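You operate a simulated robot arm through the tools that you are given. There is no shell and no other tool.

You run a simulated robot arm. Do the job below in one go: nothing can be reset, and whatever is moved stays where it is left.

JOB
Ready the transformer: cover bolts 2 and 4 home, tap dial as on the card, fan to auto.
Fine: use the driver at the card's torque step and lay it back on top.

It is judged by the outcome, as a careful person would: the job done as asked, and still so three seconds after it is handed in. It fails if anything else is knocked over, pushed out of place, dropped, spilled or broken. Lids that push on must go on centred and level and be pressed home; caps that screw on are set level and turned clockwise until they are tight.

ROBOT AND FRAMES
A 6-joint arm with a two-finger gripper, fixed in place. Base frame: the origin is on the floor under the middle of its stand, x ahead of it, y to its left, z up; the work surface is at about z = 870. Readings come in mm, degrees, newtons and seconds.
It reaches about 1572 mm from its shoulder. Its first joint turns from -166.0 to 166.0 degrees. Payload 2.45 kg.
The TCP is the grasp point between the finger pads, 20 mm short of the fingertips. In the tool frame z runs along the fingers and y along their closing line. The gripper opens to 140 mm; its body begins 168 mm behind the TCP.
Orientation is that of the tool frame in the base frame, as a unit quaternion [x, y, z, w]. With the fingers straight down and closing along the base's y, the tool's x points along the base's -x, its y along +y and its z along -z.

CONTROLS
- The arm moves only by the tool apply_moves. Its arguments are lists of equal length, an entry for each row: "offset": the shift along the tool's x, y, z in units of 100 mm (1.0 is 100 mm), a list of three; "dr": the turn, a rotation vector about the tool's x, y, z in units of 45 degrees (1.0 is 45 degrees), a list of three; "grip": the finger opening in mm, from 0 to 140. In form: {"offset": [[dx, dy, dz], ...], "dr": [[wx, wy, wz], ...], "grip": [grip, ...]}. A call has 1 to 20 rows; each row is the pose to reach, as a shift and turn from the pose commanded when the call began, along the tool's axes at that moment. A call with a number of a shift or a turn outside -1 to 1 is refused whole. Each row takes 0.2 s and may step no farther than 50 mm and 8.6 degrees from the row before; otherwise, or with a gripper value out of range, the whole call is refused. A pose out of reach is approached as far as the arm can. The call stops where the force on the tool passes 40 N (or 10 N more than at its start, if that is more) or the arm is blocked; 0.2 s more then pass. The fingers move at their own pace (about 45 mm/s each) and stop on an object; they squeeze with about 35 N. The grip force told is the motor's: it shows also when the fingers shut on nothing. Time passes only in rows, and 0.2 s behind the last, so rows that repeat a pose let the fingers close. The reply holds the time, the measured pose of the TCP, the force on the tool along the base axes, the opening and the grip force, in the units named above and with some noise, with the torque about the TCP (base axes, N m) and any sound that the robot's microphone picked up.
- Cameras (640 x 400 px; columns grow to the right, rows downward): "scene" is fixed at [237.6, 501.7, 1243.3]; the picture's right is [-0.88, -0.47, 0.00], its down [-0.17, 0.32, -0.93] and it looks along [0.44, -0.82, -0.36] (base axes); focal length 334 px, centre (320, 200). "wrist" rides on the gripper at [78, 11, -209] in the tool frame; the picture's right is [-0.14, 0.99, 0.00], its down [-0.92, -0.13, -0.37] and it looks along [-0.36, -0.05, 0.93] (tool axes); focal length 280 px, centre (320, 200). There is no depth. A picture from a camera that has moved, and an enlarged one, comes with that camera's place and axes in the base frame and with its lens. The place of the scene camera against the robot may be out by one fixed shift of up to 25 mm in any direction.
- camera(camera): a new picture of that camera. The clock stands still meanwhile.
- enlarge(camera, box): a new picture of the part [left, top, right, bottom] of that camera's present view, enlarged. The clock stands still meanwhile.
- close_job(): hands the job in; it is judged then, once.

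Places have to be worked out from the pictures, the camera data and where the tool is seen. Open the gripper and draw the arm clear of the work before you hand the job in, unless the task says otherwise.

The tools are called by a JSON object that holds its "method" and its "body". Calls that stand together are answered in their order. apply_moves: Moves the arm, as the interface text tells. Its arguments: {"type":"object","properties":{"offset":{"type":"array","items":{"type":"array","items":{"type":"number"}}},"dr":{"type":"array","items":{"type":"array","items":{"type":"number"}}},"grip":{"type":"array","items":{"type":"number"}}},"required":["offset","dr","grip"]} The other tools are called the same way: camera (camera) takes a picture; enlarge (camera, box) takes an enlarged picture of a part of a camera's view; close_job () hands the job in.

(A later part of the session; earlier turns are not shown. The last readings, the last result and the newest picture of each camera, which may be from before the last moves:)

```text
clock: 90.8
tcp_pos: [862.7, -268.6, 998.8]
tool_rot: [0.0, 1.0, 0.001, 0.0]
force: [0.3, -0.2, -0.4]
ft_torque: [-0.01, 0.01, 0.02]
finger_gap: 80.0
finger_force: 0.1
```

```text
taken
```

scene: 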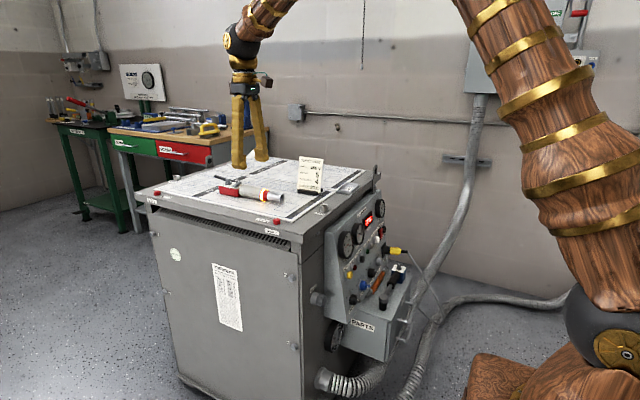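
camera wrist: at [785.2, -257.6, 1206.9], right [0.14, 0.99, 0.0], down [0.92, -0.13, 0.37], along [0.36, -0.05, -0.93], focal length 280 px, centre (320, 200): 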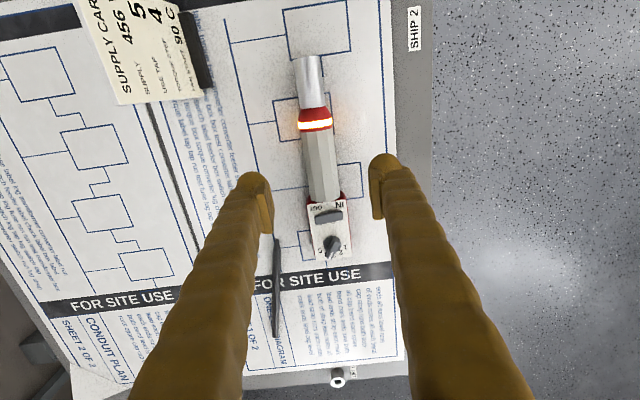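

The driver is back in its original place, dial still at 4. Next the control panel: I bring the arm back toward the robot side and pitch it to look at the panel face.

{"method": "apply_moves", "body": {"offset": [[0.4, 0.1, -0.1], [0.8, 0.2, -0.2], [0.95, 0.3, -0.2]], "dr": [[0, 0, 0], [0, 0, 0], [0, 0, 0]], "grip": [80, 80, 80]}}

{"method": "apply_moves", "body": {"offset": [[0.45, 0.0, 0], [0.9, 0, 0], [1.0, 0, 0]], "dr": [[0, 0, 0], [0, 0, 0], [0, 0, 0]], "grip": [80, 80, 80]}}

{"method": "apply_moves", "body": {"offset": [[0.45, -0.05, 0], [0.9, -0.1, 0], [1.0, -0.2, 0]], "dr": [[0, 0, 0], [0, 0, 0], [0, 0, 0]], "grip": [80, 80, 80]}}

{"method": "apply_moves", "body": {"offset": [[0.3, -0.15, 0], [0.6, -0.3, 0], [0.9, -0.45, 0], [1.0, -0.6, 0], [1.0, -0.7, 0], [1.0, -0.7, 0]], "dr": [[0, -0.16, 0], [0, -0.32, 0], [0, -0.48, 0], [0, -0.64, 0], [0, -0.8, 0], [0, -0.95, 0]], "grip": [80, 80, 80, 80, 80, 80]}}

{"method": "camera", "body": {"camera": "wrist"}}

{"method": "camera", "body": {"camera": "scene"}}

```text
clock: 91.6
tcp_pos: [767.0, -238.3, 1018.9]
tool_rot: [0.0, 1.0, 0.001, 0.0]
force: [0.6, 0.2, -0.1]
ft_torque: [-0.01, -0.01, -0.01]
finger_gap: 80.1
finger_force: 0.0
```

```text
clock: 92.4
tcp_pos: [666.5, -237.4, 1017.6]
tool_rot: [0.0, 1.0, 0.001, 0.0]
force: [0.3, -0.6, 0.0]
ft_torque: [0.01, -0.02, -0.02]
finger_gap: 79.9
finger_force: 0.1
```

```text
clock: 93.2
tcp_pos: [564.9, -258.1, 1016.1]
tool_rot: [0.0, 1.0, 0.001, 0.001]
force: [-0.1, -1.2, -0.1]
ft_torque: [-0.01, 0.01, -0.01]
finger_gap: 79.8
finger_force: 0.0
```

```text
clock: 94.6
tcp_pos: [467.2, -327.4, 1016.9]
tool_rot: [0.001, 0.931, -0.001, 0.365]
force: [0.7, -0.2, 0.2]
ft_torque: [-0.06, 0.03, 0.0]
finger_gap: 80.0
finger_force: 0.2
```

```text
taken
camera wrist: at [269.0, -316.5, 1117.4], right [0.1, 0.99, 0.09], down [0.43, -0.13, 0.9], along [0.9, -0.05, -0.43], focal length 280 px, centre (320, 200)
```

wrist: 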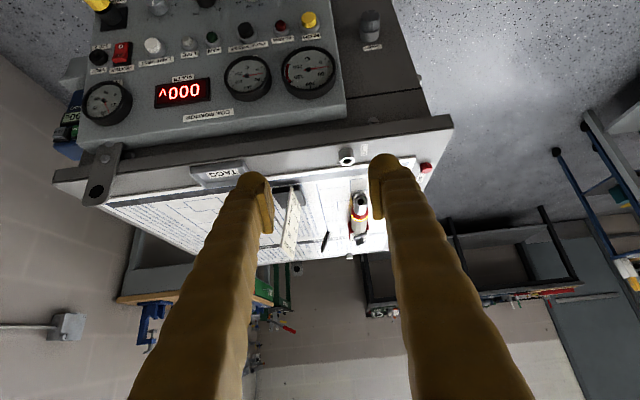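

```text
taken
```

scene: 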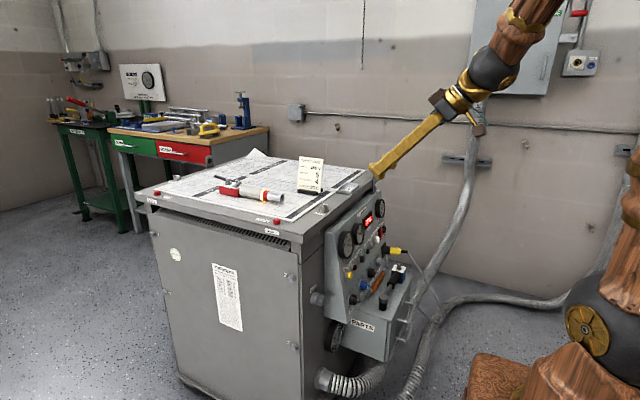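

The upper panel is visible (inverted). I lower the camera to see the knobs lower down.

{"method": "apply_moves", "body": {"offset": [[0.28, -0.08, 0.14], [0.56, -0.16, 0.28], [0.82, -0.25, 0.41]], "dr": [[0, 0, 0], [0, 0, 0], [0, 0, 0]], "grip": [80, 80, 80]}}

{"method": "apply_moves", "body": {"offset": [[0.28, -0.08, 0.14], [0.56, -0.16, 0.28], [0.82, -0.25, 0.41]], "dr": [[0, 0, 0], [0, 0, 0], [0, 0, 0]], "grip": [80, 80, 80]}}

{"method": "camera", "body": {"camera": "wrist"}}

```text
clock: 95.4
tcp_pos: [437.2, -356.9, 934.8]
tool_rot: [-0.001, 0.932, 0.002, 0.363]
force: [0.2, -0.3, -0.2]
ft_torque: [0.01, -0.02, 0.03]
finger_gap: 80.3
finger_force: 0.1
out of reach, approached as far as the arm can: row 3
```

```text
clock: 96.2
tcp_pos: [415.1, -407.3, 859.1]
tool_rot: [-0.001, 0.932, 0.002, 0.363]
force: [-0.5, 0.2, -0.9]
ft_torque: [-0.01, 0.04, -0.02]
finger_gap: 79.9
finger_force: 0.0
out of reach, approached as far as the arm can: row 1, 2, 3
```

```text
taken
camera wrist: at [217.2, -397.4, 959.4], right [0.1, 0.99, 0.1], down [0.43, -0.13, 0.89], along [0.9, -0.05, -0.44], focal length 280 px, centre (320, 200)
```

wrist: 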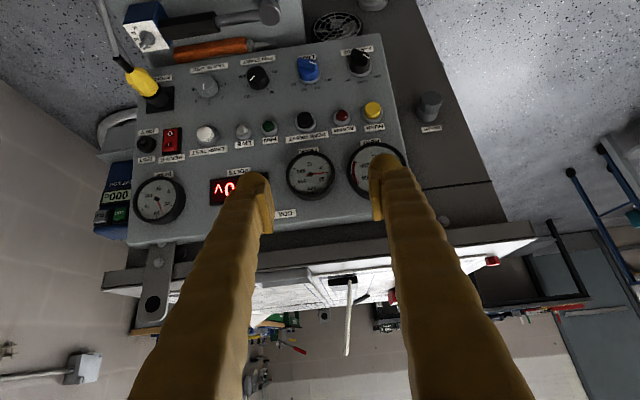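

Now the whole panel is in view. I enlarge the row of knobs.

{"method": "enlarge", "body": {"camera": "wrist", "box": [270, 30, 390, 110]}}

{"method": "enlarge", "body": {"camera": "wrist", "box": [120, 40, 290, 160]}}

{"method": "enlarge", "body": {"camera": "wrist", "box": [220, 100, 400, 200]}}

```text
5.00 times, centred on (330, 70) of wrist
camera zoom: at [217.2, -397.4, 959.4], right [0.1, 0.99, 0.1], down [0.43, -0.13, 0.89], along [0.9, -0.05, -0.44], focal length 1402 px, centre (270, 850)
```

zoom: 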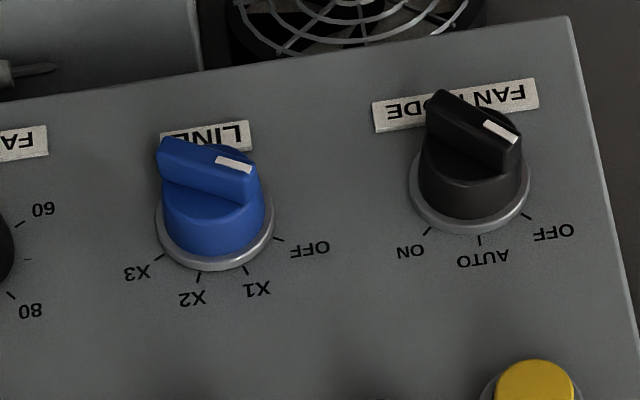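

```text
3.33 times, centred on (205, 100) of wrist
camera zoom: at [217.2, -397.4, 959.4], right [0.1, 0.99, 0.1], down [0.43, -0.13, 0.89], along [0.9, -0.05, -0.44], focal length 935 px, centre (703, 533)
```

zoom: 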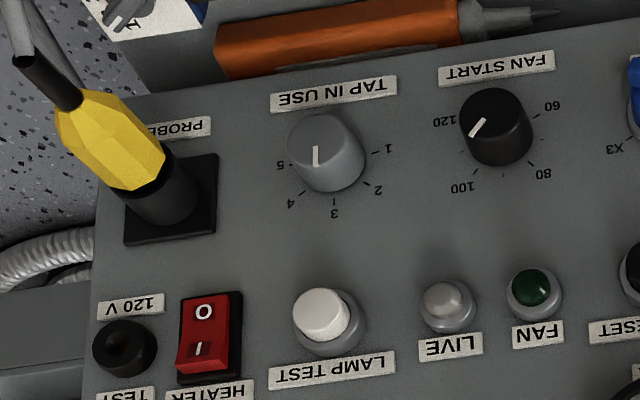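

```text
3.56 times, centred on (310, 150) of wrist
camera zoom: at [217.2, -397.4, 959.4], right [0.1, 0.99, 0.1], down [0.43, -0.13, 0.89], along [0.9, -0.05, -0.44], focal length 997 px, centre (356, 378)
```

zoom: 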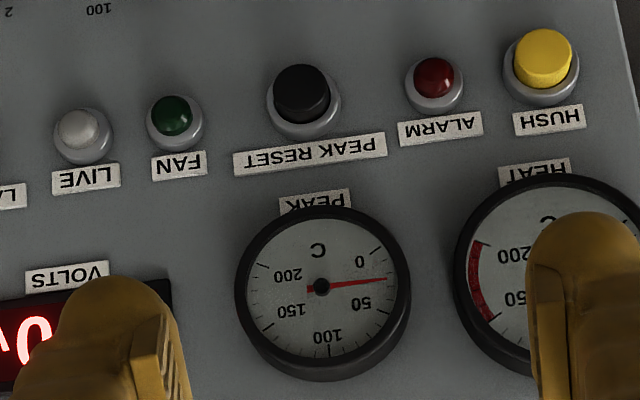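

FAN MODE now points to OFF (needs AUTO, the middle mark), and TAP IN USE appears to be at 3 (needs 5). I move sideways toward the tap knob for a squarer second view.

{"method": "apply_moves", "body": {"offset": [[0.05, -0.33, 0.05], [0.1, -0.66, 0.1], [0.15, -1.0, 0.15]], "dr": [[0, -0.15, 0], [0, -0.3, 0], [0, -0.4, 0]], "grip": [80, 80, 80]}}

{"method": "camera", "body": {"camera": "wrist"}}

```text
clock: 97.0
tcp_pos: [415.0, -507.4, 838.6]
tool_rot: [0.0, 0.863, 0.0, 0.506]
force: [0.3, 0.2, 0.3]
ft_torque: [0.01, 0.02, 0.01]
finger_gap: 79.8
finger_force: 0.0
```

```text
taken
camera wrist: at [194.7, -496.0, 872.5], right [0.07, 0.99, 0.12], down [0.13, -0.13, 0.98], along [0.99, -0.05, -0.14], focal length 280 px, centre (320, 200)
```

wrist: 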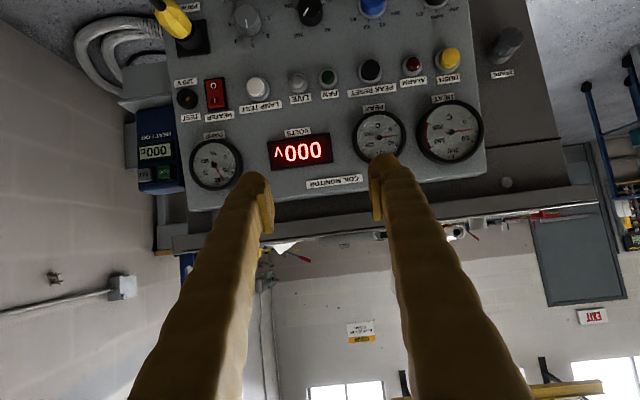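

Still reachable here. I lower 150 mm to look at the knob row squarely.

{"method": "apply_moves", "body": {"offset": [[0.32, -0.1, 0.18], [0.65, -0.2, 0.37]], "dr": [[0, 0, 0], [0, 0, 0]], "grip": [80, 80]}}

{"method": "apply_moves", "body": {"offset": [[0.32, -0.1, 0.18], [0.65, -0.2, 0.37], [0.65, -0.2, 0.37]], "dr": [[0, 0, 0], [0, 0, 0], [0, 0, 0]], "grip": [80, 80, 80]}}

{"method": "camera", "body": {"camera": "wrist"}}

{"method": "camera", "body": {"camera": "scene"}}

```text
clock: 97.6
tcp_pos: [415.5, -535.9, 775.1]
tool_rot: [0.001, 0.864, 0.007, 0.503]
force: [-1.2, 0.5, 0.0]
ft_torque: [0.02, -0.01, 0.04]
finger_gap: 80.0
finger_force: 0.1
out of reach, approached as far as the arm can: row 2
```

```text
clock: 98.4
tcp_pos: [421.6, -578.9, 721.8]
tool_rot: [0.003, 0.865, 0.014, 0.502]
force: [-0.4, -0.2, 0.1]
ft_torque: [0.05, -0.02, 0.01]
finger_gap: 80.0
finger_force: 0.0
out of reach, approached as far as the arm can: row 1, 2, 3
```

```text
taken
camera wrist: at [203.3, -571.6, 759.2], right [0.06, 0.99, 0.15], down [0.14, -0.15, 0.98], along [0.99, -0.04, -0.15], focal length 280 px, centre (320, 200)
```

wrist: 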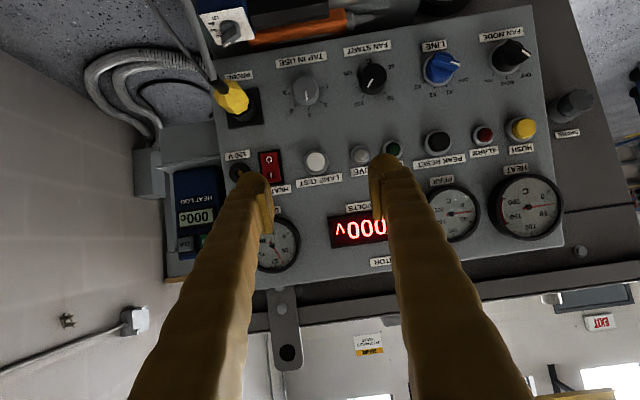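

```text
taken
```

scene: 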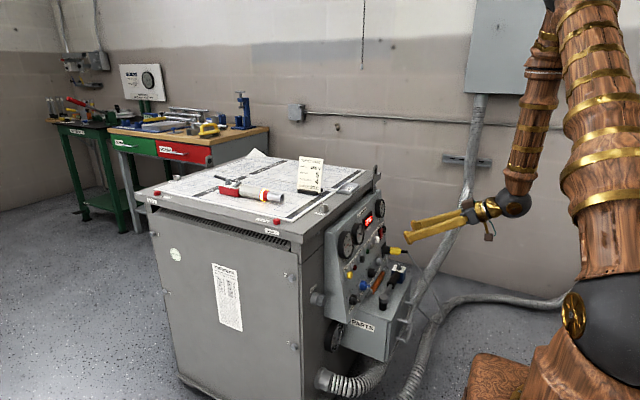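

The wrist roll is probably near its joint limit in this posture. I test this by rolling the tool 45° about its own axis in the relieving direction.

{"method": "apply_moves", "body": {"offset": [[0, 0, 0], [0, 0, 0], [0, 0, 0], [0, 0, 0], [0, 0, 0], [0, 0, 0]], "dr": [[0, 0, 0.167], [0, 0, 0.333], [0, 0, 0.5], [0, 0, 0.667], [0, 0, 0.833], [0, 0, 1.0]], "grip": [80, 80, 80, 80, 80, 80]}}

```text
clock: 99.8
tcp_pos: [422.5, -578.7, 721.7]
tool_rot: [0.331, 0.797, 0.196, 0.466]
force: [-1.2, 0.8, -0.8]
ft_torque: [-0.01, -0.03, 0.02]
finger_gap: 79.6
finger_force: 0.1
```

That works. I take a new look at the knobs and the things on the parts box from here.

{"method": "camera", "body": {"camera": "wrist"}}

{"method": "enlarge", "body": {"camera": "scene", "box": [340, 220, 430, 330]}}

```text
taken
camera wrist: at [218.2, -516.7, 783.0], right [0.39, 0.6, 0.7], down [-0.05, -0.74, 0.67], along [0.92, -0.29, -0.26], focal length 280 px, centre (320, 200)
```

wrist: 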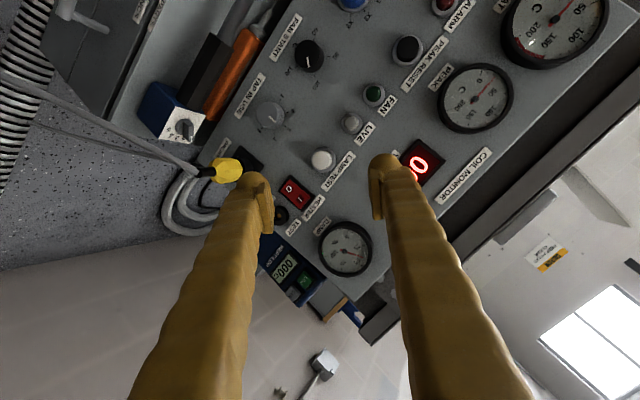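

```text
3.64 times, centred on (385, 275) of scene
camera zoom: at [237.6, 501.7, 1243.3], right [-0.88, -0.47, 0.0], down [-0.17, 0.32, -0.93], along [0.44, -0.82, -0.36], focal length 1213 px, centre (84, -73)
```

zoom: 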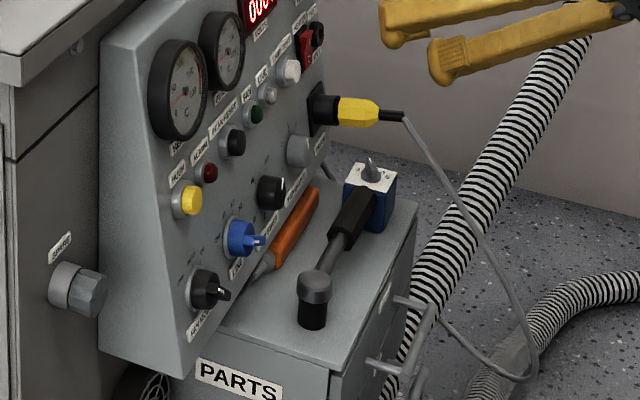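

Panel geometry worked out: it leans back ~7.5°, knob row at z≈566, tap knob centred near (545, -584, 566). I lower further while pitching the tool toward the knob axis.

{"method": "apply_moves", "body": {"offset": [[0.08, -0.1, 0.09], [0.16, -0.2, 0.18], [0.24, -0.3, 0.28], [0.317, -0.392, 0.373]], "dr": [[-0.087, -0.086, 0], [-0.174, -0.172, 0], [-0.26, -0.258, 0], [-0.347, -0.344, 0]], "grip": [80, 80, 80, 80]}}

{"method": "camera", "body": {"camera": "wrist"}}

{"method": "camera", "body": {"camera": "scene"}}

```text
clock: 100.8
tcp_pos: [429.7, -584.7, 658.4]
tool_rot: [0.288, 0.693, 0.254, 0.611]
force: [0.7, -0.7, -1.1]
ft_torque: [-0.05, 0.01, -0.02]
finger_gap: 80.2
finger_force: 0.1
```

```text
taken
camera wrist: at [217.9, -521.6, 638.9], right [0.1, 0.6, 0.79], down [-0.29, -0.74, 0.6], along [0.95, -0.29, 0.1], focal length 280 px, centre (320, 200)
```

wrist: 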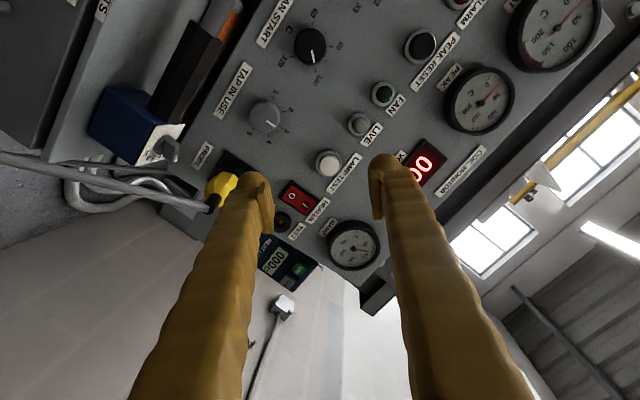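

```text
taken
```

scene: 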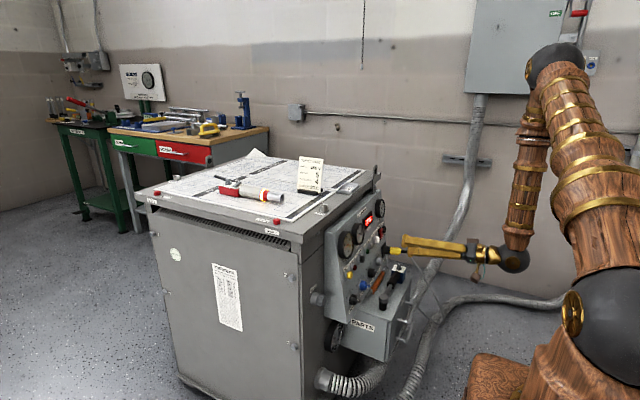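

Good posture, no reach warning. I zoom on the tap knob and its marks.

{"method": "enlarge", "body": {"camera": "wrist", "box": [220, 75, 310, 155]}}

{"method": "enlarge", "body": {"camera": "wrist", "box": [80, 60, 330, 230]}}

```text
5.00 times, centred on (265, 115) of wrist
camera zoom: at [217.9, -521.6, 638.9], right [0.1, 0.6, 0.79], down [-0.29, -0.74, 0.6], along [0.95, -0.29, 0.1], focal length 1402 px, centre (595, 625)
```

zoom: 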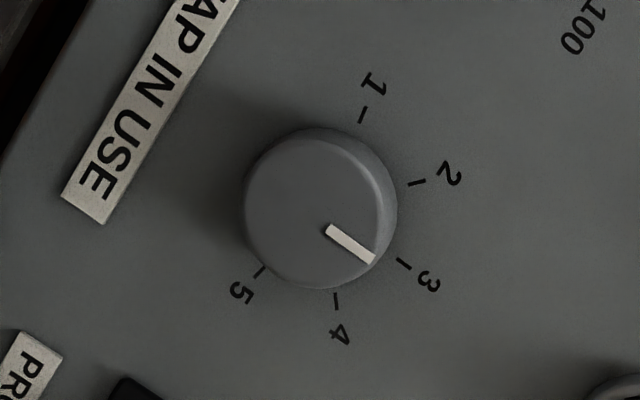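

```text
2.35 times, centred on (205, 145) of wrist
camera zoom: at [217.9, -521.6, 638.9], right [0.1, 0.6, 0.79], down [-0.29, -0.74, 0.6], along [0.95, -0.29, 0.1], focal length 660 px, centre (591, 329)
```

zoom: 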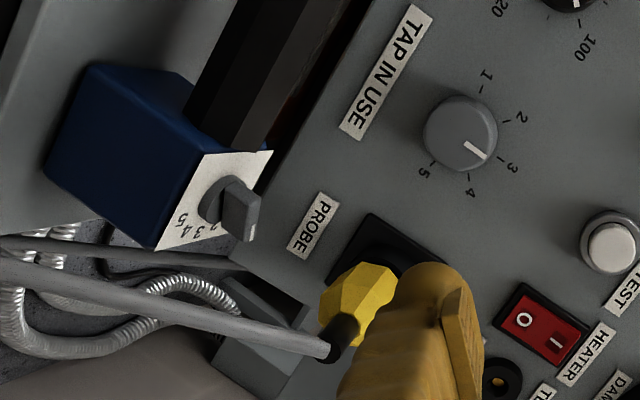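

The tap knob clearly points at 3; 5 lies 100° clockwise. I drop the tool onto the knob's axis, 100 mm out, with the fingers at 60 mm.

{"method": "apply_moves", "body": {"offset": [[0.19, -0.18, 0.08], [0.38, -0.36, 0.17], [0.569, -0.534, 0.256], [0.569, -0.534, 0.256]], "dr": [[0, 0, 0], [0, 0, 0], [0, 0, 0], [0, 0, 0]], "grip": [70, 60, 60, 60]}}

{"method": "camera", "body": {"camera": "wrist"}}

{"method": "enlarge", "body": {"camera": "scene", "box": [340, 220, 460, 320]}}

```text
clock: 101.8
tcp_pos: [445.5, -582.3, 578.6]
tool_rot: [0.287, 0.693, 0.255, 0.61]
force: [0.2, -0.5, 0.0]
ft_torque: [-0.01, -0.02, -0.02]
finger_gap: 60.2
finger_force: 0.1
```

```text
taken
camera wrist: at [233.4, -519.4, 558.1], right [0.1, 0.6, 0.79], down [-0.29, -0.74, 0.6], along [0.95, -0.29, 0.1], focal length 280 px, centre (320, 200)
```

wrist: 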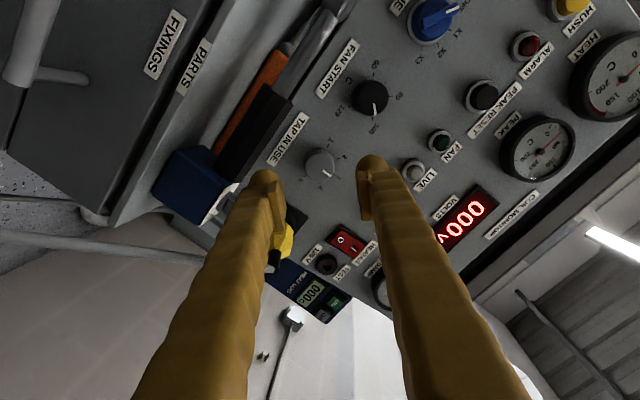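

```text
4.00 times, centred on (400, 270) of scene
camera zoom: at [237.6, 501.7, 1243.3], right [-0.88, -0.47, 0.0], down [-0.17, 0.32, -0.93], along [0.44, -0.82, -0.36], focal length 1334 px, centre (0, -80)
```

zoom: 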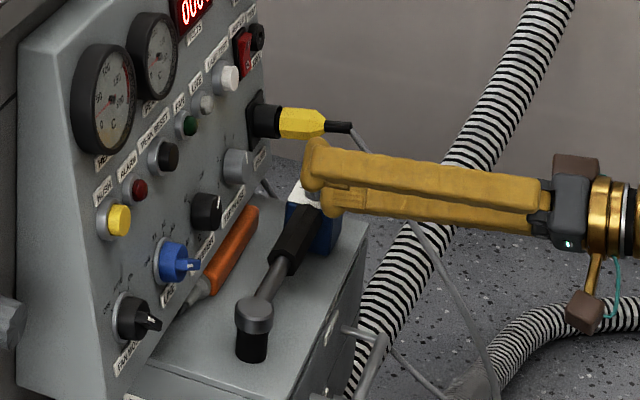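

I zoom in to check the centring on the knob.

{"method": "enlarge", "body": {"camera": "wrist", "box": [270, 130, 370, 210]}}

```text
5.00 times, centred on (320, 170) of wrist
camera zoom: at [233.4, -519.4, 558.1], right [0.1, 0.6, 0.79], down [-0.29, -0.74, 0.6], along [0.95, -0.29, 0.1], focal length 1402 px, centre (320, 350)
```

zoom: 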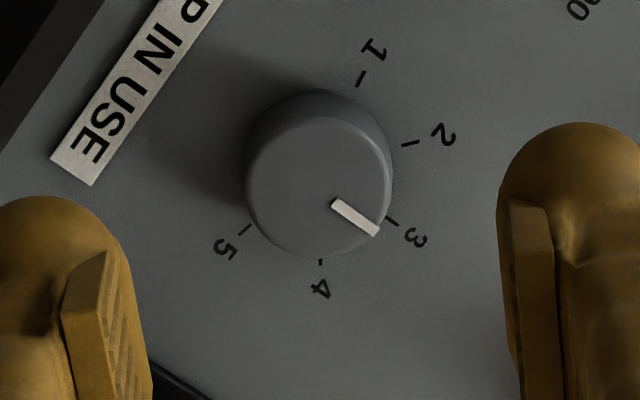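

Centred within a millimetre. I advance along the knob axis toward the panel, stopping with tips a few mm from the face.

{"method": "apply_moves", "body": {"offset": [[0, 0, 0.3], [0, 0, 0.55], [0, 0, 0.7], [0, 0, 0.75], [0, 0, 0.75]], "dr": [[0, 0, 0], [0, 0, 0], [0, 0, 0], [0, 0, 0], [0, 0, 0]], "grip": [60, 60, 60, 60, 60]}}

{"method": "enlarge", "body": {"camera": "wrist", "box": [260, 120, 380, 220]}}

{"method": "enlarge", "body": {"camera": "scene", "box": [370, 230, 430, 280]}}

```text
clock: 103.0
tcp_pos: [520.5, -579.9, 569.8]
tool_rot: [0.287, 0.693, 0.255, 0.61]
force: [0.1, 0.5, -0.8]
ft_torque: [0.04, -0.07, 0.04]
finger_gap: 60.2
finger_force: 0.0
```

```text
4.00 times, centred on (320, 170) of wrist
camera zoom: at [307.9, -518.2, 549.1], right [0.1, 0.6, 0.79], down [-0.29, -0.74, 0.6], along [0.95, -0.29, 0.1], focal length 1122 px, centre (320, 320)
```

zoom: 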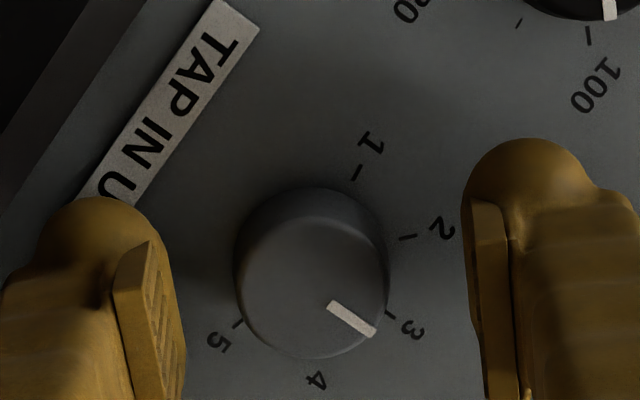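

```text
8.00 times, centred on (400, 255) of scene
camera zoom: at [237.6, 501.7, 1243.3], right [-0.88, -0.47, 0.0], down [-0.17, 0.32, -0.93], along [0.44, -0.82, -0.36], focal length 2669 px, centre (-320, -240)
```

zoom: 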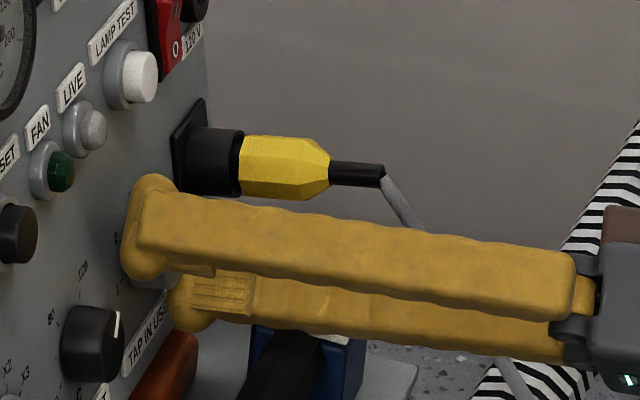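

Tips are ~5 mm from the panel, knob ~2 mm off-centre toward one finger. I correct, move in 3 mm and close on the knob.

{"method": "apply_moves", "body": {"offset": [[0, -0.02, 0.01], [0, -0.02, 0.03], [0, -0.02, 0.03], [0, -0.02, 0.03], [0, -0.02, 0.03], [0, -0.02, 0.03]], "dr": [[0, 0, 0], [0, 0, 0], [0, 0, 0], [0, 0, 0], [0, 0, 0], [0, 0, 0]], "grip": [60, 60, 45, 30, 25, 25]}}

{"method": "enlarge", "body": {"camera": "wrist", "box": [260, 120, 380, 220]}}

```text
clock: 104.4
tcp_pos: [522.8, -582.2, 567.6]
tool_rot: [0.287, 0.693, 0.254, 0.61]
force: [1.8, 8.9, 10.9]
ft_torque: [-0.01, -0.13, 0.03]
finger_gap: 31.5
finger_force: 37.4
```

```text
4.00 times, centred on (320, 170) of wrist
camera zoom: at [310.6, -520.0, 547.7], right [0.1, 0.6, 0.79], down [-0.29, -0.74, 0.6], along [0.95, -0.29, 0.1], focal length 1122 px, centre (320, 320)
```

zoom: 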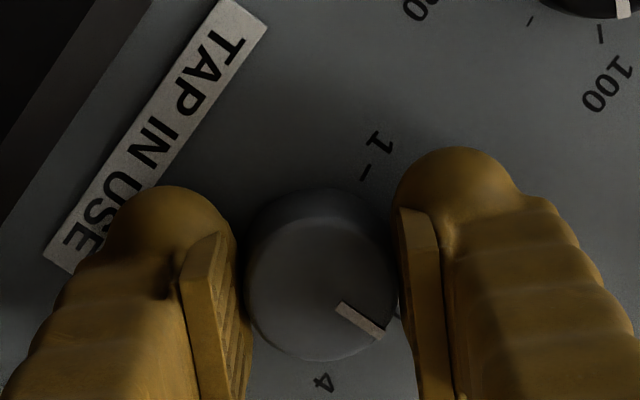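

Gripped (31.5 mm), with a 14 N side force from slight off-centre. I relieve 1.5 mm and turn the knob clockwise 40°.

{"method": "apply_moves", "body": {"offset": [[0, 0.015, 0], [0, 0.015, 0], [0, 0.015, 0], [0, 0.015, 0], [0, 0.015, 0], [0, 0.015, 0], [0, 0.015, 0]], "dr": [[0, 0, 0], [0, 0, 0.178], [0, 0, 0.356], [0, 0, 0.533], [0, 0, 0.711], [0, 0, 0.889], [0, 0, 0.889]], "grip": [25, 25, 25, 25, 25, 25, 25]}}

{"method": "enlarge", "body": {"camera": "wrist", "box": [260, 120, 380, 220]}}

```text
clock: 106.0
tcp_pos: [521.7, -582.0, 568.1]
tool_rot: [0.508, 0.554, 0.447, 0.486]
force: [6.2, -20.5, -22.0]
ft_torque: [-0.03, 0.25, -0.18]
finger_gap: 31.2
finger_force: 45.5
```

```text
4.00 times, centred on (320, 170) of wrist
camera zoom: at [316.4, -503.5, 599.2], right [0.13, -0.05, 0.99], down [-0.37, -0.93, 0.0], along [0.92, -0.37, -0.14], focal length 1122 px, centre (320, 320)
```

zoom: 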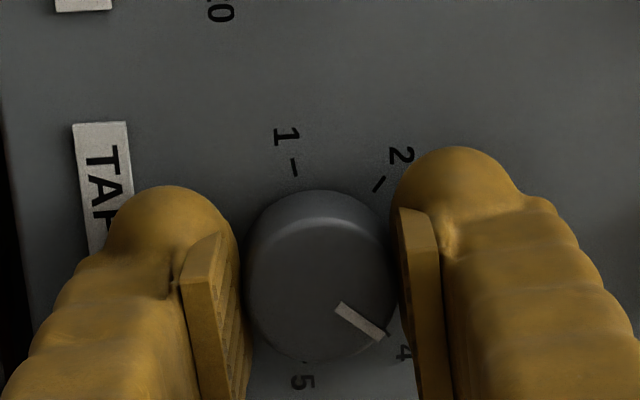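

The knob follows the gripper (now near 4). My offset was too large (30 N side load); I move back 1 mm and turn another 40°.

{"method": "apply_moves", "body": {"offset": [[-0.0064, -0.0077, 0], [-0.0064, -0.0077, 0], [-0.0064, -0.0077, 0], [-0.0064, -0.0077, 0], [-0.0064, -0.0077, 0], [-0.0064, -0.0077, 0], [-0.0064, -0.0077, 0]], "dr": [[0, 0, 0], [0, 0, 0.178], [0, 0, 0.356], [0, 0, 0.533], [0, 0, 0.711], [0, 0, 0.889], [0, 0, 0.889]], "grip": [25, 25, 25, 25, 25, 25, 25]}}

{"method": "enlarge", "body": {"camera": "wrist", "box": [260, 120, 380, 220]}}

```text
clock: 107.6
tcp_pos: [522.8, -582.1, 565.8]
tool_rot: [0.666, 0.347, 0.587, 0.302]
force: [-26.4, 17.4, -5.4]
ft_torque: [0.04, 0.14, 0.28]
finger_gap: 31.3
finger_force: 44.9
```

```text
4.00 times, centred on (320, 170) of wrist
camera zoom: at [323.6, -525.2, 648.0], right [0.09, -0.68, 0.72], down [-0.44, -0.68, -0.58], along [0.89, -0.27, -0.37], focal length 1122 px, centre (320, 320)
```

zoom: 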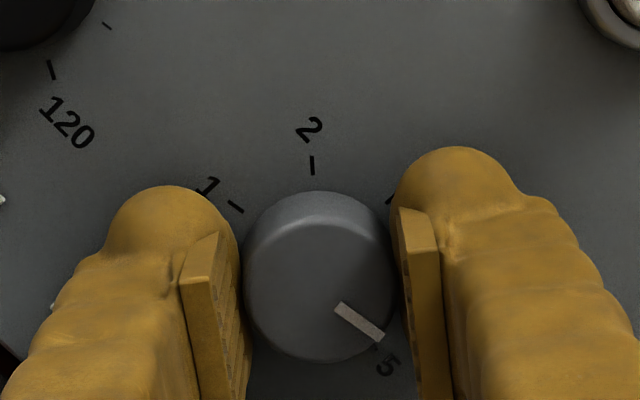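

The pointer is ~18° short of 5. There's some press on the panel (26 N), so I ease back ~1.2 mm, relieve the side load, and turn the remaining angle.

{"method": "apply_moves", "body": {"offset": [[0.003, -0.005, -0.012], [0.003, -0.005, -0.012], [0.003, -0.005, -0.012], [0.003, -0.005, -0.012], [0.003, -0.005, -0.012]], "dr": [[0, 0, 0], [0, 0, 0.178], [0, 0, 0.356], [0, 0, 0.422], [0, 0, 0.422]], "grip": [25, 25, 25, 25, 25]}}

{"method": "enlarge", "body": {"camera": "wrist", "box": [260, 120, 380, 220]}}

```text
clock: 108.8
tcp_pos: [523.0, -582.0, 567.1]
tool_rot: [0.714, 0.232, 0.629, 0.203]
force: [27.0, 8.5, -7.8]
ft_torque: [0.01, 0.03, 0.13]
finger_gap: 30.8
finger_force: 45.2
```

```text
4.00 times, centred on (320, 170) of wrist
camera zoom: at [324.8, -545.6, 663.6], right [0.06, -0.88, 0.46], down [-0.47, -0.44, -0.77], along [0.88, -0.17, -0.44], focal length 1122 px, centre (320, 320)
```

zoom: 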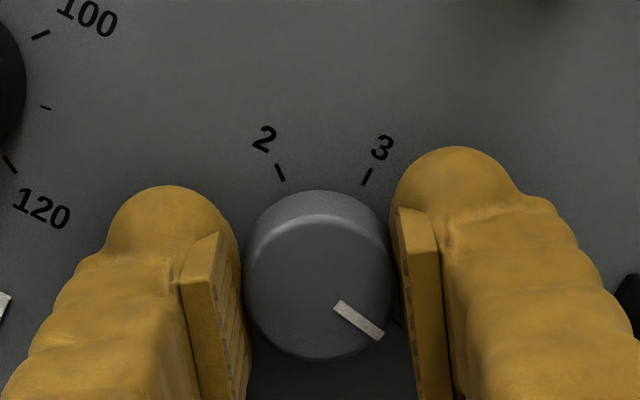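

The pointer should be on 5 now. I open the fingers and back straight out to verify.

{"method": "apply_moves", "body": {"offset": [[0, 0, 0], [0, 0, 0], [0, 0, -0.1], [0, 0, -0.4], [0, 0, -0.75], [0, 0, -0.75]], "dr": [[0, 0, 0], [0, 0, 0], [0, 0, 0], [0, 0, 0], [0, 0, 0], [0, 0, 0]], "grip": [40, 55, 60, 60, 60, 60]}}

{"method": "enlarge", "body": {"camera": "wrist", "box": [260, 120, 380, 220]}}

{"method": "camera", "body": {"camera": "wrist"}}

```text
clock: 110.2
tcp_pos: [447.4, -585.7, 577.3]
tool_rot: [0.714, 0.231, 0.629, 0.203]
force: [-0.3, 0.5, 0.2]
ft_torque: [-0.05, 0.01, -0.03]
finger_gap: 59.8
finger_force: 0.1
```

```text
4.00 times, centred on (320, 170) of wrist
camera zoom: at [250.3, -548.3, 673.0], right [0.06, -0.88, 0.47], down [-0.47, -0.44, -0.77], along [0.88, -0.17, -0.44], focal length 1122 px, centre (320, 320)
```

zoom: 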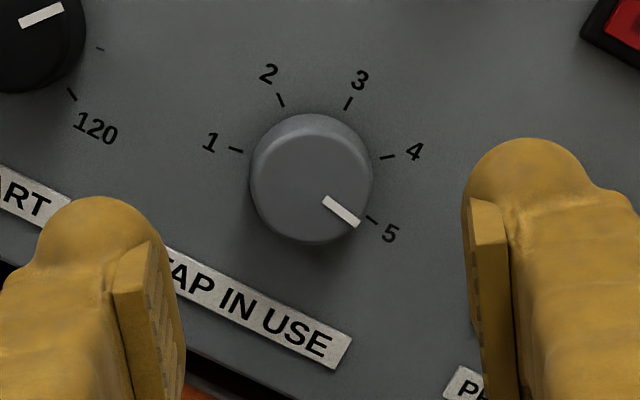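

```text
taken
camera wrist: at [250.3, -548.3, 673.0], right [0.06, -0.88, 0.47], down [-0.47, -0.44, -0.77], along [0.88, -0.17, -0.44], focal length 280 px, centre (320, 200)
```

wrist: 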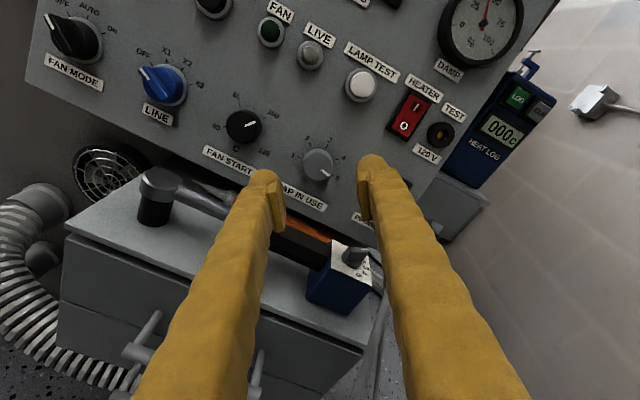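

Tap dial is on 5. Now FAN MODE: I zoom on it from here to read the bar's angle and marks.

{"method": "enlarge", "body": {"camera": "wrist", "box": [30, 0, 130, 100]}}

{"method": "enlarge", "body": {"camera": "scene", "box": [340, 275, 375, 320]}}

```text
4.00 times, centred on (80, 50) of wrist
camera zoom: at [250.3, -548.3, 673.0], right [0.06, -0.88, 0.47], down [-0.47, -0.44, -0.77], along [0.88, -0.17, -0.44], focal length 1122 px, centre (1280, 800)
```

zoom: 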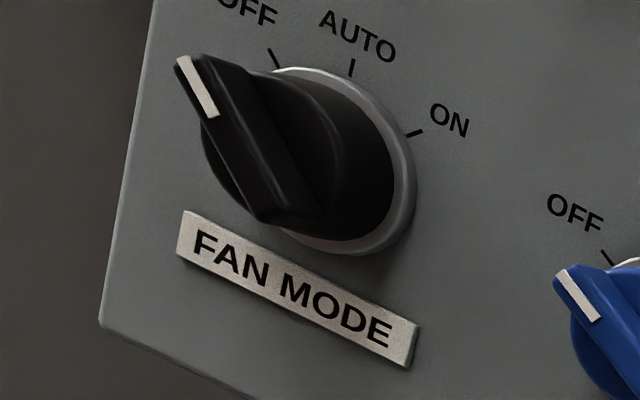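

```text
8.89 times, centred on (358, 298) of scene
camera zoom: at [237.6, 501.7, 1243.3], right [-0.88, -0.47, 0.0], down [-0.17, 0.32, -0.93], along [0.44, -0.82, -0.36], focal length 2966 px, centre (-13, -667)
```

zoom: 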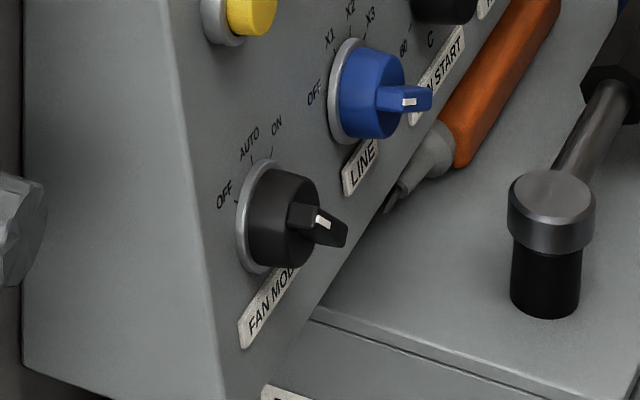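

FAN MODE is at OFF; AUTO is 50° clockwise. I carry the tool over toward the fan knob with clearance, rolling the fingers so they straddle its bar (slightly canted, to stay within reach).

{"method": "apply_moves", "body": {"offset": [[0.33, -0.11, -0.03], [0.65, -0.23, -0.06], [0.977, -0.342, -0.095]], "dr": [[0, 0, 0], [0, 0, 0], [0, 0, 0]], "grip": [50, 40, 40]}}

{"method": "apply_moves", "body": {"offset": [[0.09, -0.24, -0.01], [0.18, -0.48, -0.016], [0.273, -0.728, -0.024]], "dr": [[0.01, 0.072, -0.105], [0.02, 0.145, -0.21], [0.03, 0.217, -0.314]], "grip": [40, 40, 40]}}

{"method": "camera", "body": {"camera": "wrist"}}

```text
clock: 111.0
tcp_pos: [445.0, -496.6, 637.4]
tool_rot: [0.714, 0.232, 0.629, 0.204]
force: [0.6, -0.1, 0.1]
ft_torque: [0.0, -0.01, -0.01]
finger_gap: 39.8
finger_force: 0.1
```

```text
clock: 111.8
tcp_pos: [441.1, -421.1, 615.4]
tool_rot: [0.626, 0.343, 0.654, 0.25]
force: [-0.6, 0.3, 0.1]
ft_torque: [0.0, 0.03, -0.01]
finger_gap: 40.2
finger_force: 0.2
```

```text
taken
camera wrist: at [229.7, -397.5, 679.1], right [0.11, -0.74, 0.66], down [-0.29, -0.66, -0.69], along [0.95, -0.12, -0.29], focal length 280 px, centre (320, 200)
```

wrist: 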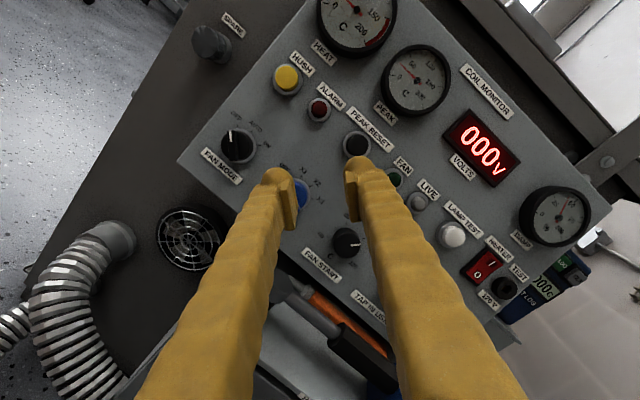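

The bar is aligned with the finger plane in this view. I move to 70 mm in front of the fan knob.

{"method": "apply_moves", "body": {"offset": [[0.12, -0.31, 0.02], [0.24, -0.62, 0.05], [0.353, -0.92, 0.072], [0.353, -0.92, 0.072]], "dr": [[0, 0, 0], [0, 0, 0], [0, 0, 0], [0, 0, 0]], "grip": [40, 40, 40, 40]}}

{"method": "camera", "body": {"camera": "wrist"}}

{"method": "enlarge", "body": {"camera": "wrist", "box": [260, 110, 380, 220]}}

{"method": "enlarge", "body": {"camera": "scene", "box": [330, 250, 430, 330]}}

```text
clock: 112.8
tcp_pos: [435.8, -335.5, 571.0]
tool_rot: [0.627, 0.342, 0.654, 0.249]
force: [-0.1, -0.2, 0.4]
ft_torque: [-0.02, -0.03, 0.03]
finger_gap: 39.7
finger_force: 0.1
```

```text
taken
camera wrist: at [224.7, -311.2, 633.4], right [0.11, -0.74, 0.66], down [-0.29, -0.66, -0.69], along [0.95, -0.12, -0.29], focal length 280 px, centre (320, 200)
```

wrist: 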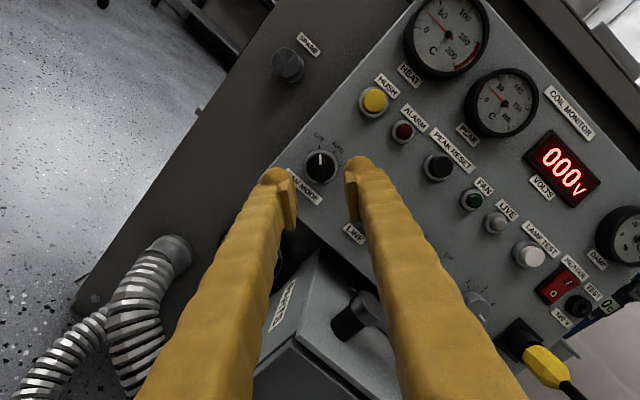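

```text
3.64 times, centred on (320, 165) of wrist
camera zoom: at [224.7, -311.2, 633.4], right [0.11, -0.74, 0.66], down [-0.29, -0.66, -0.69], along [0.95, -0.12, -0.29], focal length 1020 px, centre (320, 327)
```

zoom: 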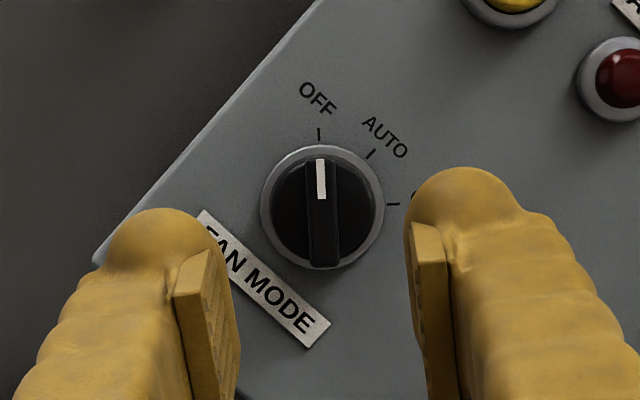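

```text
5.00 times, centred on (380, 290) of scene
camera zoom: at [237.6, 501.7, 1243.3], right [-0.88, -0.47, 0.0], down [-0.17, 0.32, -0.93], along [0.44, -0.82, -0.36], focal length 1668 px, centre (20, -250)
```

zoom: 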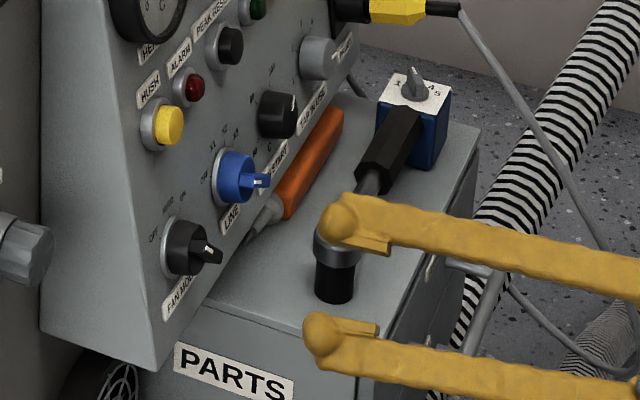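

Very well aligned; the bar needs ~5° more roll and OFF→AUTO is 45°. I roll and advance, stopping a few mm short.

{"method": "apply_moves", "body": {"offset": [[0, 0, 0.2], [0, 0, 0.4], [0, 0, 0.55], [0, 0, 0.62], [0, 0, 0.62]], "dr": [[0, 0, 0.055], [0, 0, 0.11], [0, 0, 0.11], [0, 0, 0.11], [0, 0, 0.11]], "grip": [40, 40, 40, 40, 40]}}

{"method": "enlarge", "body": {"camera": "wrist", "box": [260, 110, 380, 220]}}

{"method": "enlarge", "body": {"camera": "scene", "box": [335, 270, 385, 320]}}

```text
clock: 114.0
tcp_pos: [496.8, -326.0, 569.6]
tool_rot: [0.641, 0.314, 0.665, 0.22]
force: [0.1, 0.2, 0.6]
ft_torque: [0.0, 0.02, 0.01]
finger_gap: 39.9
finger_force: 0.0
```

```text
3.64 times, centred on (320, 165) of wrist
camera zoom: at [284.8, -307.7, 637.1], right [0.12, -0.79, 0.6], down [-0.3, -0.6, -0.74], along [0.95, -0.09, -0.31], focal length 1020 px, centre (320, 327)
```

zoom: 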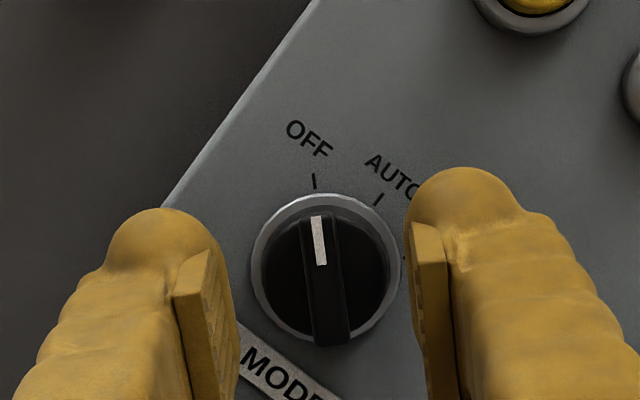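

```text
8.00 times, centred on (360, 295) of scene
camera zoom: at [237.6, 501.7, 1243.3], right [-0.88, -0.47, 0.0], down [-0.17, 0.32, -0.93], along [0.44, -0.82, -0.36], focal length 2669 px, centre (0, -560)
```

zoom: 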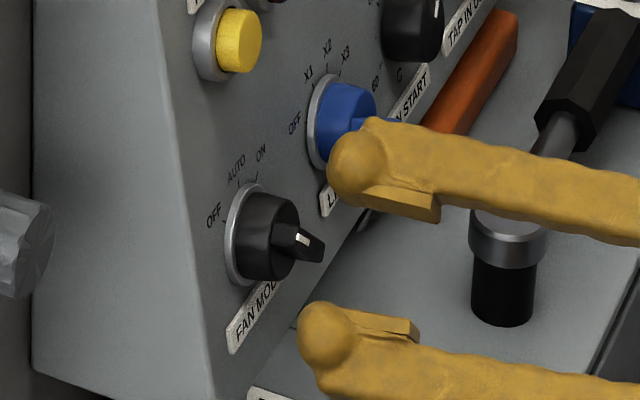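

The bar sits between the fingers. I go in the last 8 mm with a 1.5 mm centring shift and close on the bar.

{"method": "apply_moves", "body": {"offset": [[0, 0.015, 0.04], [0, 0.015, 0.08], [0, 0.015, 0.08], [0, 0.015, 0.08], [0, 0.015, 0.08], [0, 0.015, 0.08]], "dr": [[0, 0, 0], [0, 0, 0], [0, 0, 0], [0, 0, 0], [0, 0, 0], [0, 0, 0]], "grip": [40, 40, 25, 12, 5, 5]}}

{"method": "enlarge", "body": {"camera": "wrist", "box": [260, 110, 380, 220]}}

{"method": "enlarge", "body": {"camera": "scene", "box": [335, 270, 385, 320]}}

```text
clock: 115.4
tcp_pos: [504.8, -325.7, 570.0]
tool_rot: [0.641, 0.314, 0.665, 0.221]
force: [8.1, 5.1, -5.9]
ft_torque: [0.07, -0.02, 0.15]
finger_gap: 7.4
finger_force: 34.7
```

```text
3.64 times, centred on (320, 165) of wrist
camera zoom: at [293.4, -307.7, 637.3], right [0.12, -0.79, 0.6], down [-0.3, -0.6, -0.74], along [0.95, -0.09, -0.31], focal length 1020 px, centre (320, 327)
```

zoom: 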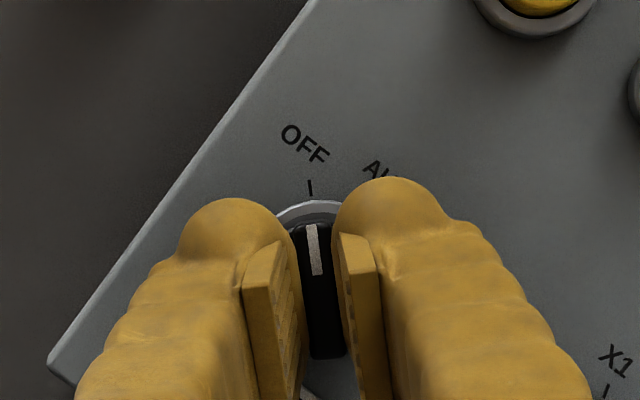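

```text
8.00 times, centred on (360, 295) of scene
camera zoom: at [237.6, 501.7, 1243.3], right [-0.88, -0.47, 0.0], down [-0.17, 0.32, -0.93], along [0.44, -0.82, -0.36], focal length 2669 px, centre (0, -560)
```

zoom: 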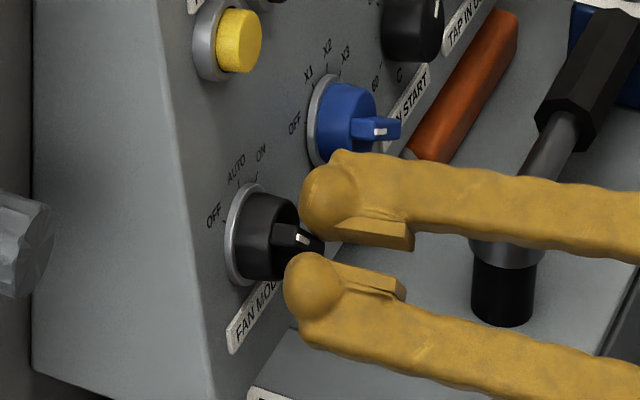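

The bar is gripped (7.4 mm). I turn it 45° clockwise about the knob's own axis.

{"method": "apply_moves", "body": {"offset": [[0.0003, -0.0064, 0], [0.0012, -0.0106, 0], [0.0027, -0.0147, 0.0005], [0.0047, -0.0186, 0.0008], [0.0072, -0.0221, 0.0013], [0.009, -0.0241, 0.0016], [0.009, -0.0241, 0.0016]], "dr": [[-0.031, 0, 0.175], [-0.062, 0, 0.35], [-0.093, 0, 0.525], [-0.124, 0, 0.7], [-0.155, 0, 0.875], [-0.174, 0, 0.985], [-0.174, 0, 0.985]], "grip": [5, 5, 5, 5, 5, 5, 5]}}

{"method": "enlarge", "body": {"camera": "wrist", "box": [260, 110, 380, 220]}}

{"method": "enlarge", "body": {"camera": "scene", "box": [335, 270, 385, 320]}}

```text
clock: 117.0
tcp_pos: [503.5, -325.7, 568.4]
tool_rot: [0.695, 0.004, 0.719, -0.004]
force: [-5.4, -6.5, 26.5]
ft_torque: [-0.04, -0.24, -0.05]
finger_gap: 7.7
finger_force: 35.7
```

```text
3.64 times, centred on (320, 165) of wrist
camera zoom: at [294.0, -338.0, 640.3], right [0.01, -0.99, -0.14], down [-0.34, 0.12, -0.93], along [0.94, 0.06, -0.33], focal length 1020 px, centre (320, 327)
```

zoom: 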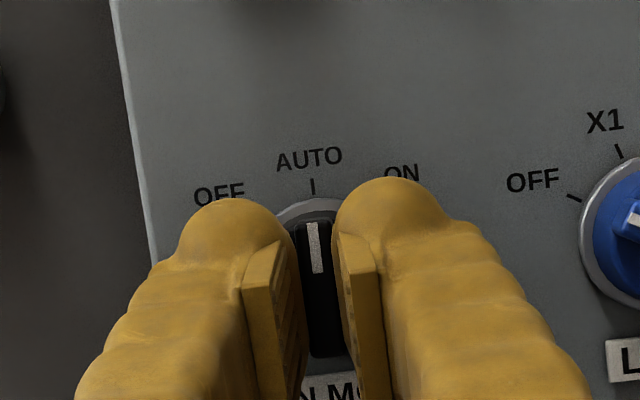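

```text
8.00 times, centred on (360, 295) of scene
camera zoom: at [237.6, 501.7, 1243.3], right [-0.88, -0.47, 0.0], down [-0.17, 0.32, -0.93], along [0.44, -0.82, -0.36], focal length 2669 px, centre (0, -560)
```

zoom: 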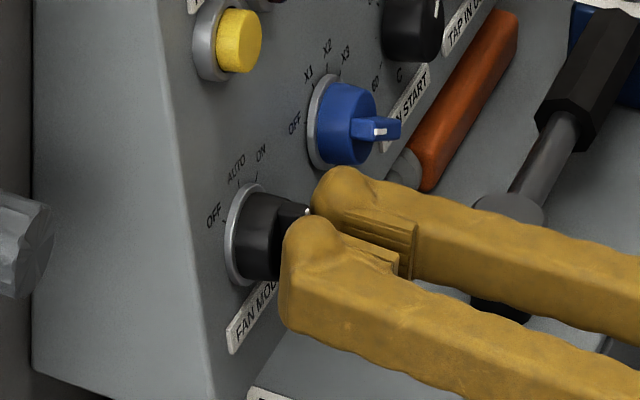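

FAN MODE points to AUTO. I open the fingers and withdraw straight back a little, then verify.

{"method": "apply_moves", "body": {"offset": [[0, 0, 0], [0, 0, 0], [0, 0, -0.1], [0, 0, -0.25], [0, 0, -0.35], [0, 0, -0.35]], "dr": [[0, 0, 0], [0, 0, 0], [0, 0, 0], [0, 0, 0], [0, 0, 0], [0, 0, 0]], "grip": [20, 40, 40, 40, 40, 40]}}

{"method": "camera", "body": {"camera": "wrist"}}

{"method": "enlarge", "body": {"camera": "wrist", "box": [260, 110, 380, 220]}}

```text
clock: 118.4
tcp_pos: [469.0, -324.7, 567.3]
tool_rot: [0.695, 0.004, 0.719, -0.003]
force: [0.2, -0.7, 0.5]
ft_torque: [-0.01, 0.0, -0.02]
finger_gap: 40.4
finger_force: 0.0
```

```text
taken
camera wrist: at [259.4, -338.0, 638.8], right [0.02, -0.99, -0.14], down [-0.34, 0.12, -0.93], along [0.94, 0.06, -0.33], focal length 280 px, centre (320, 200)
```

wrist: 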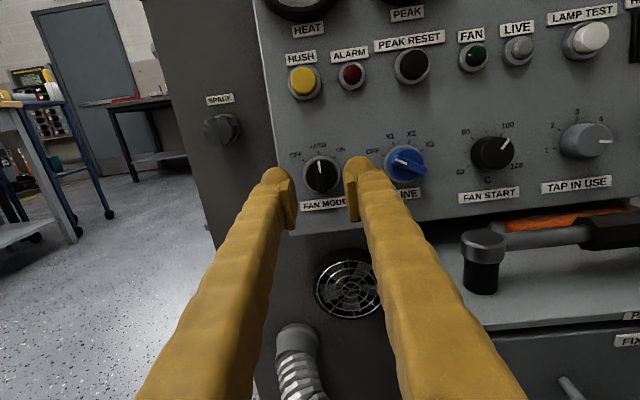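

```text
3.64 times, centred on (320, 165) of wrist
camera zoom: at [259.4, -338.0, 638.8], right [0.02, -0.99, -0.14], down [-0.34, 0.12, -0.93], along [0.94, 0.06, -0.33], focal length 1020 px, centre (320, 327)
```

zoom: 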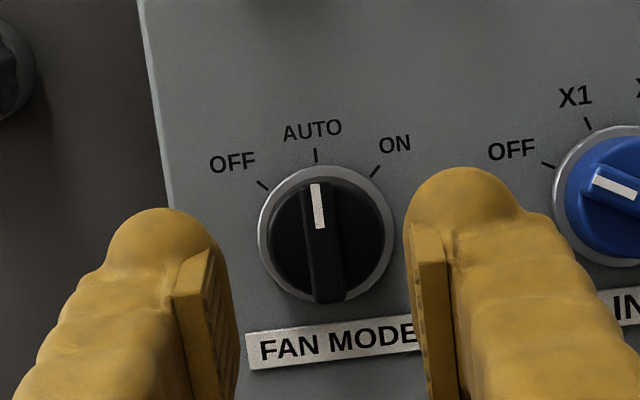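

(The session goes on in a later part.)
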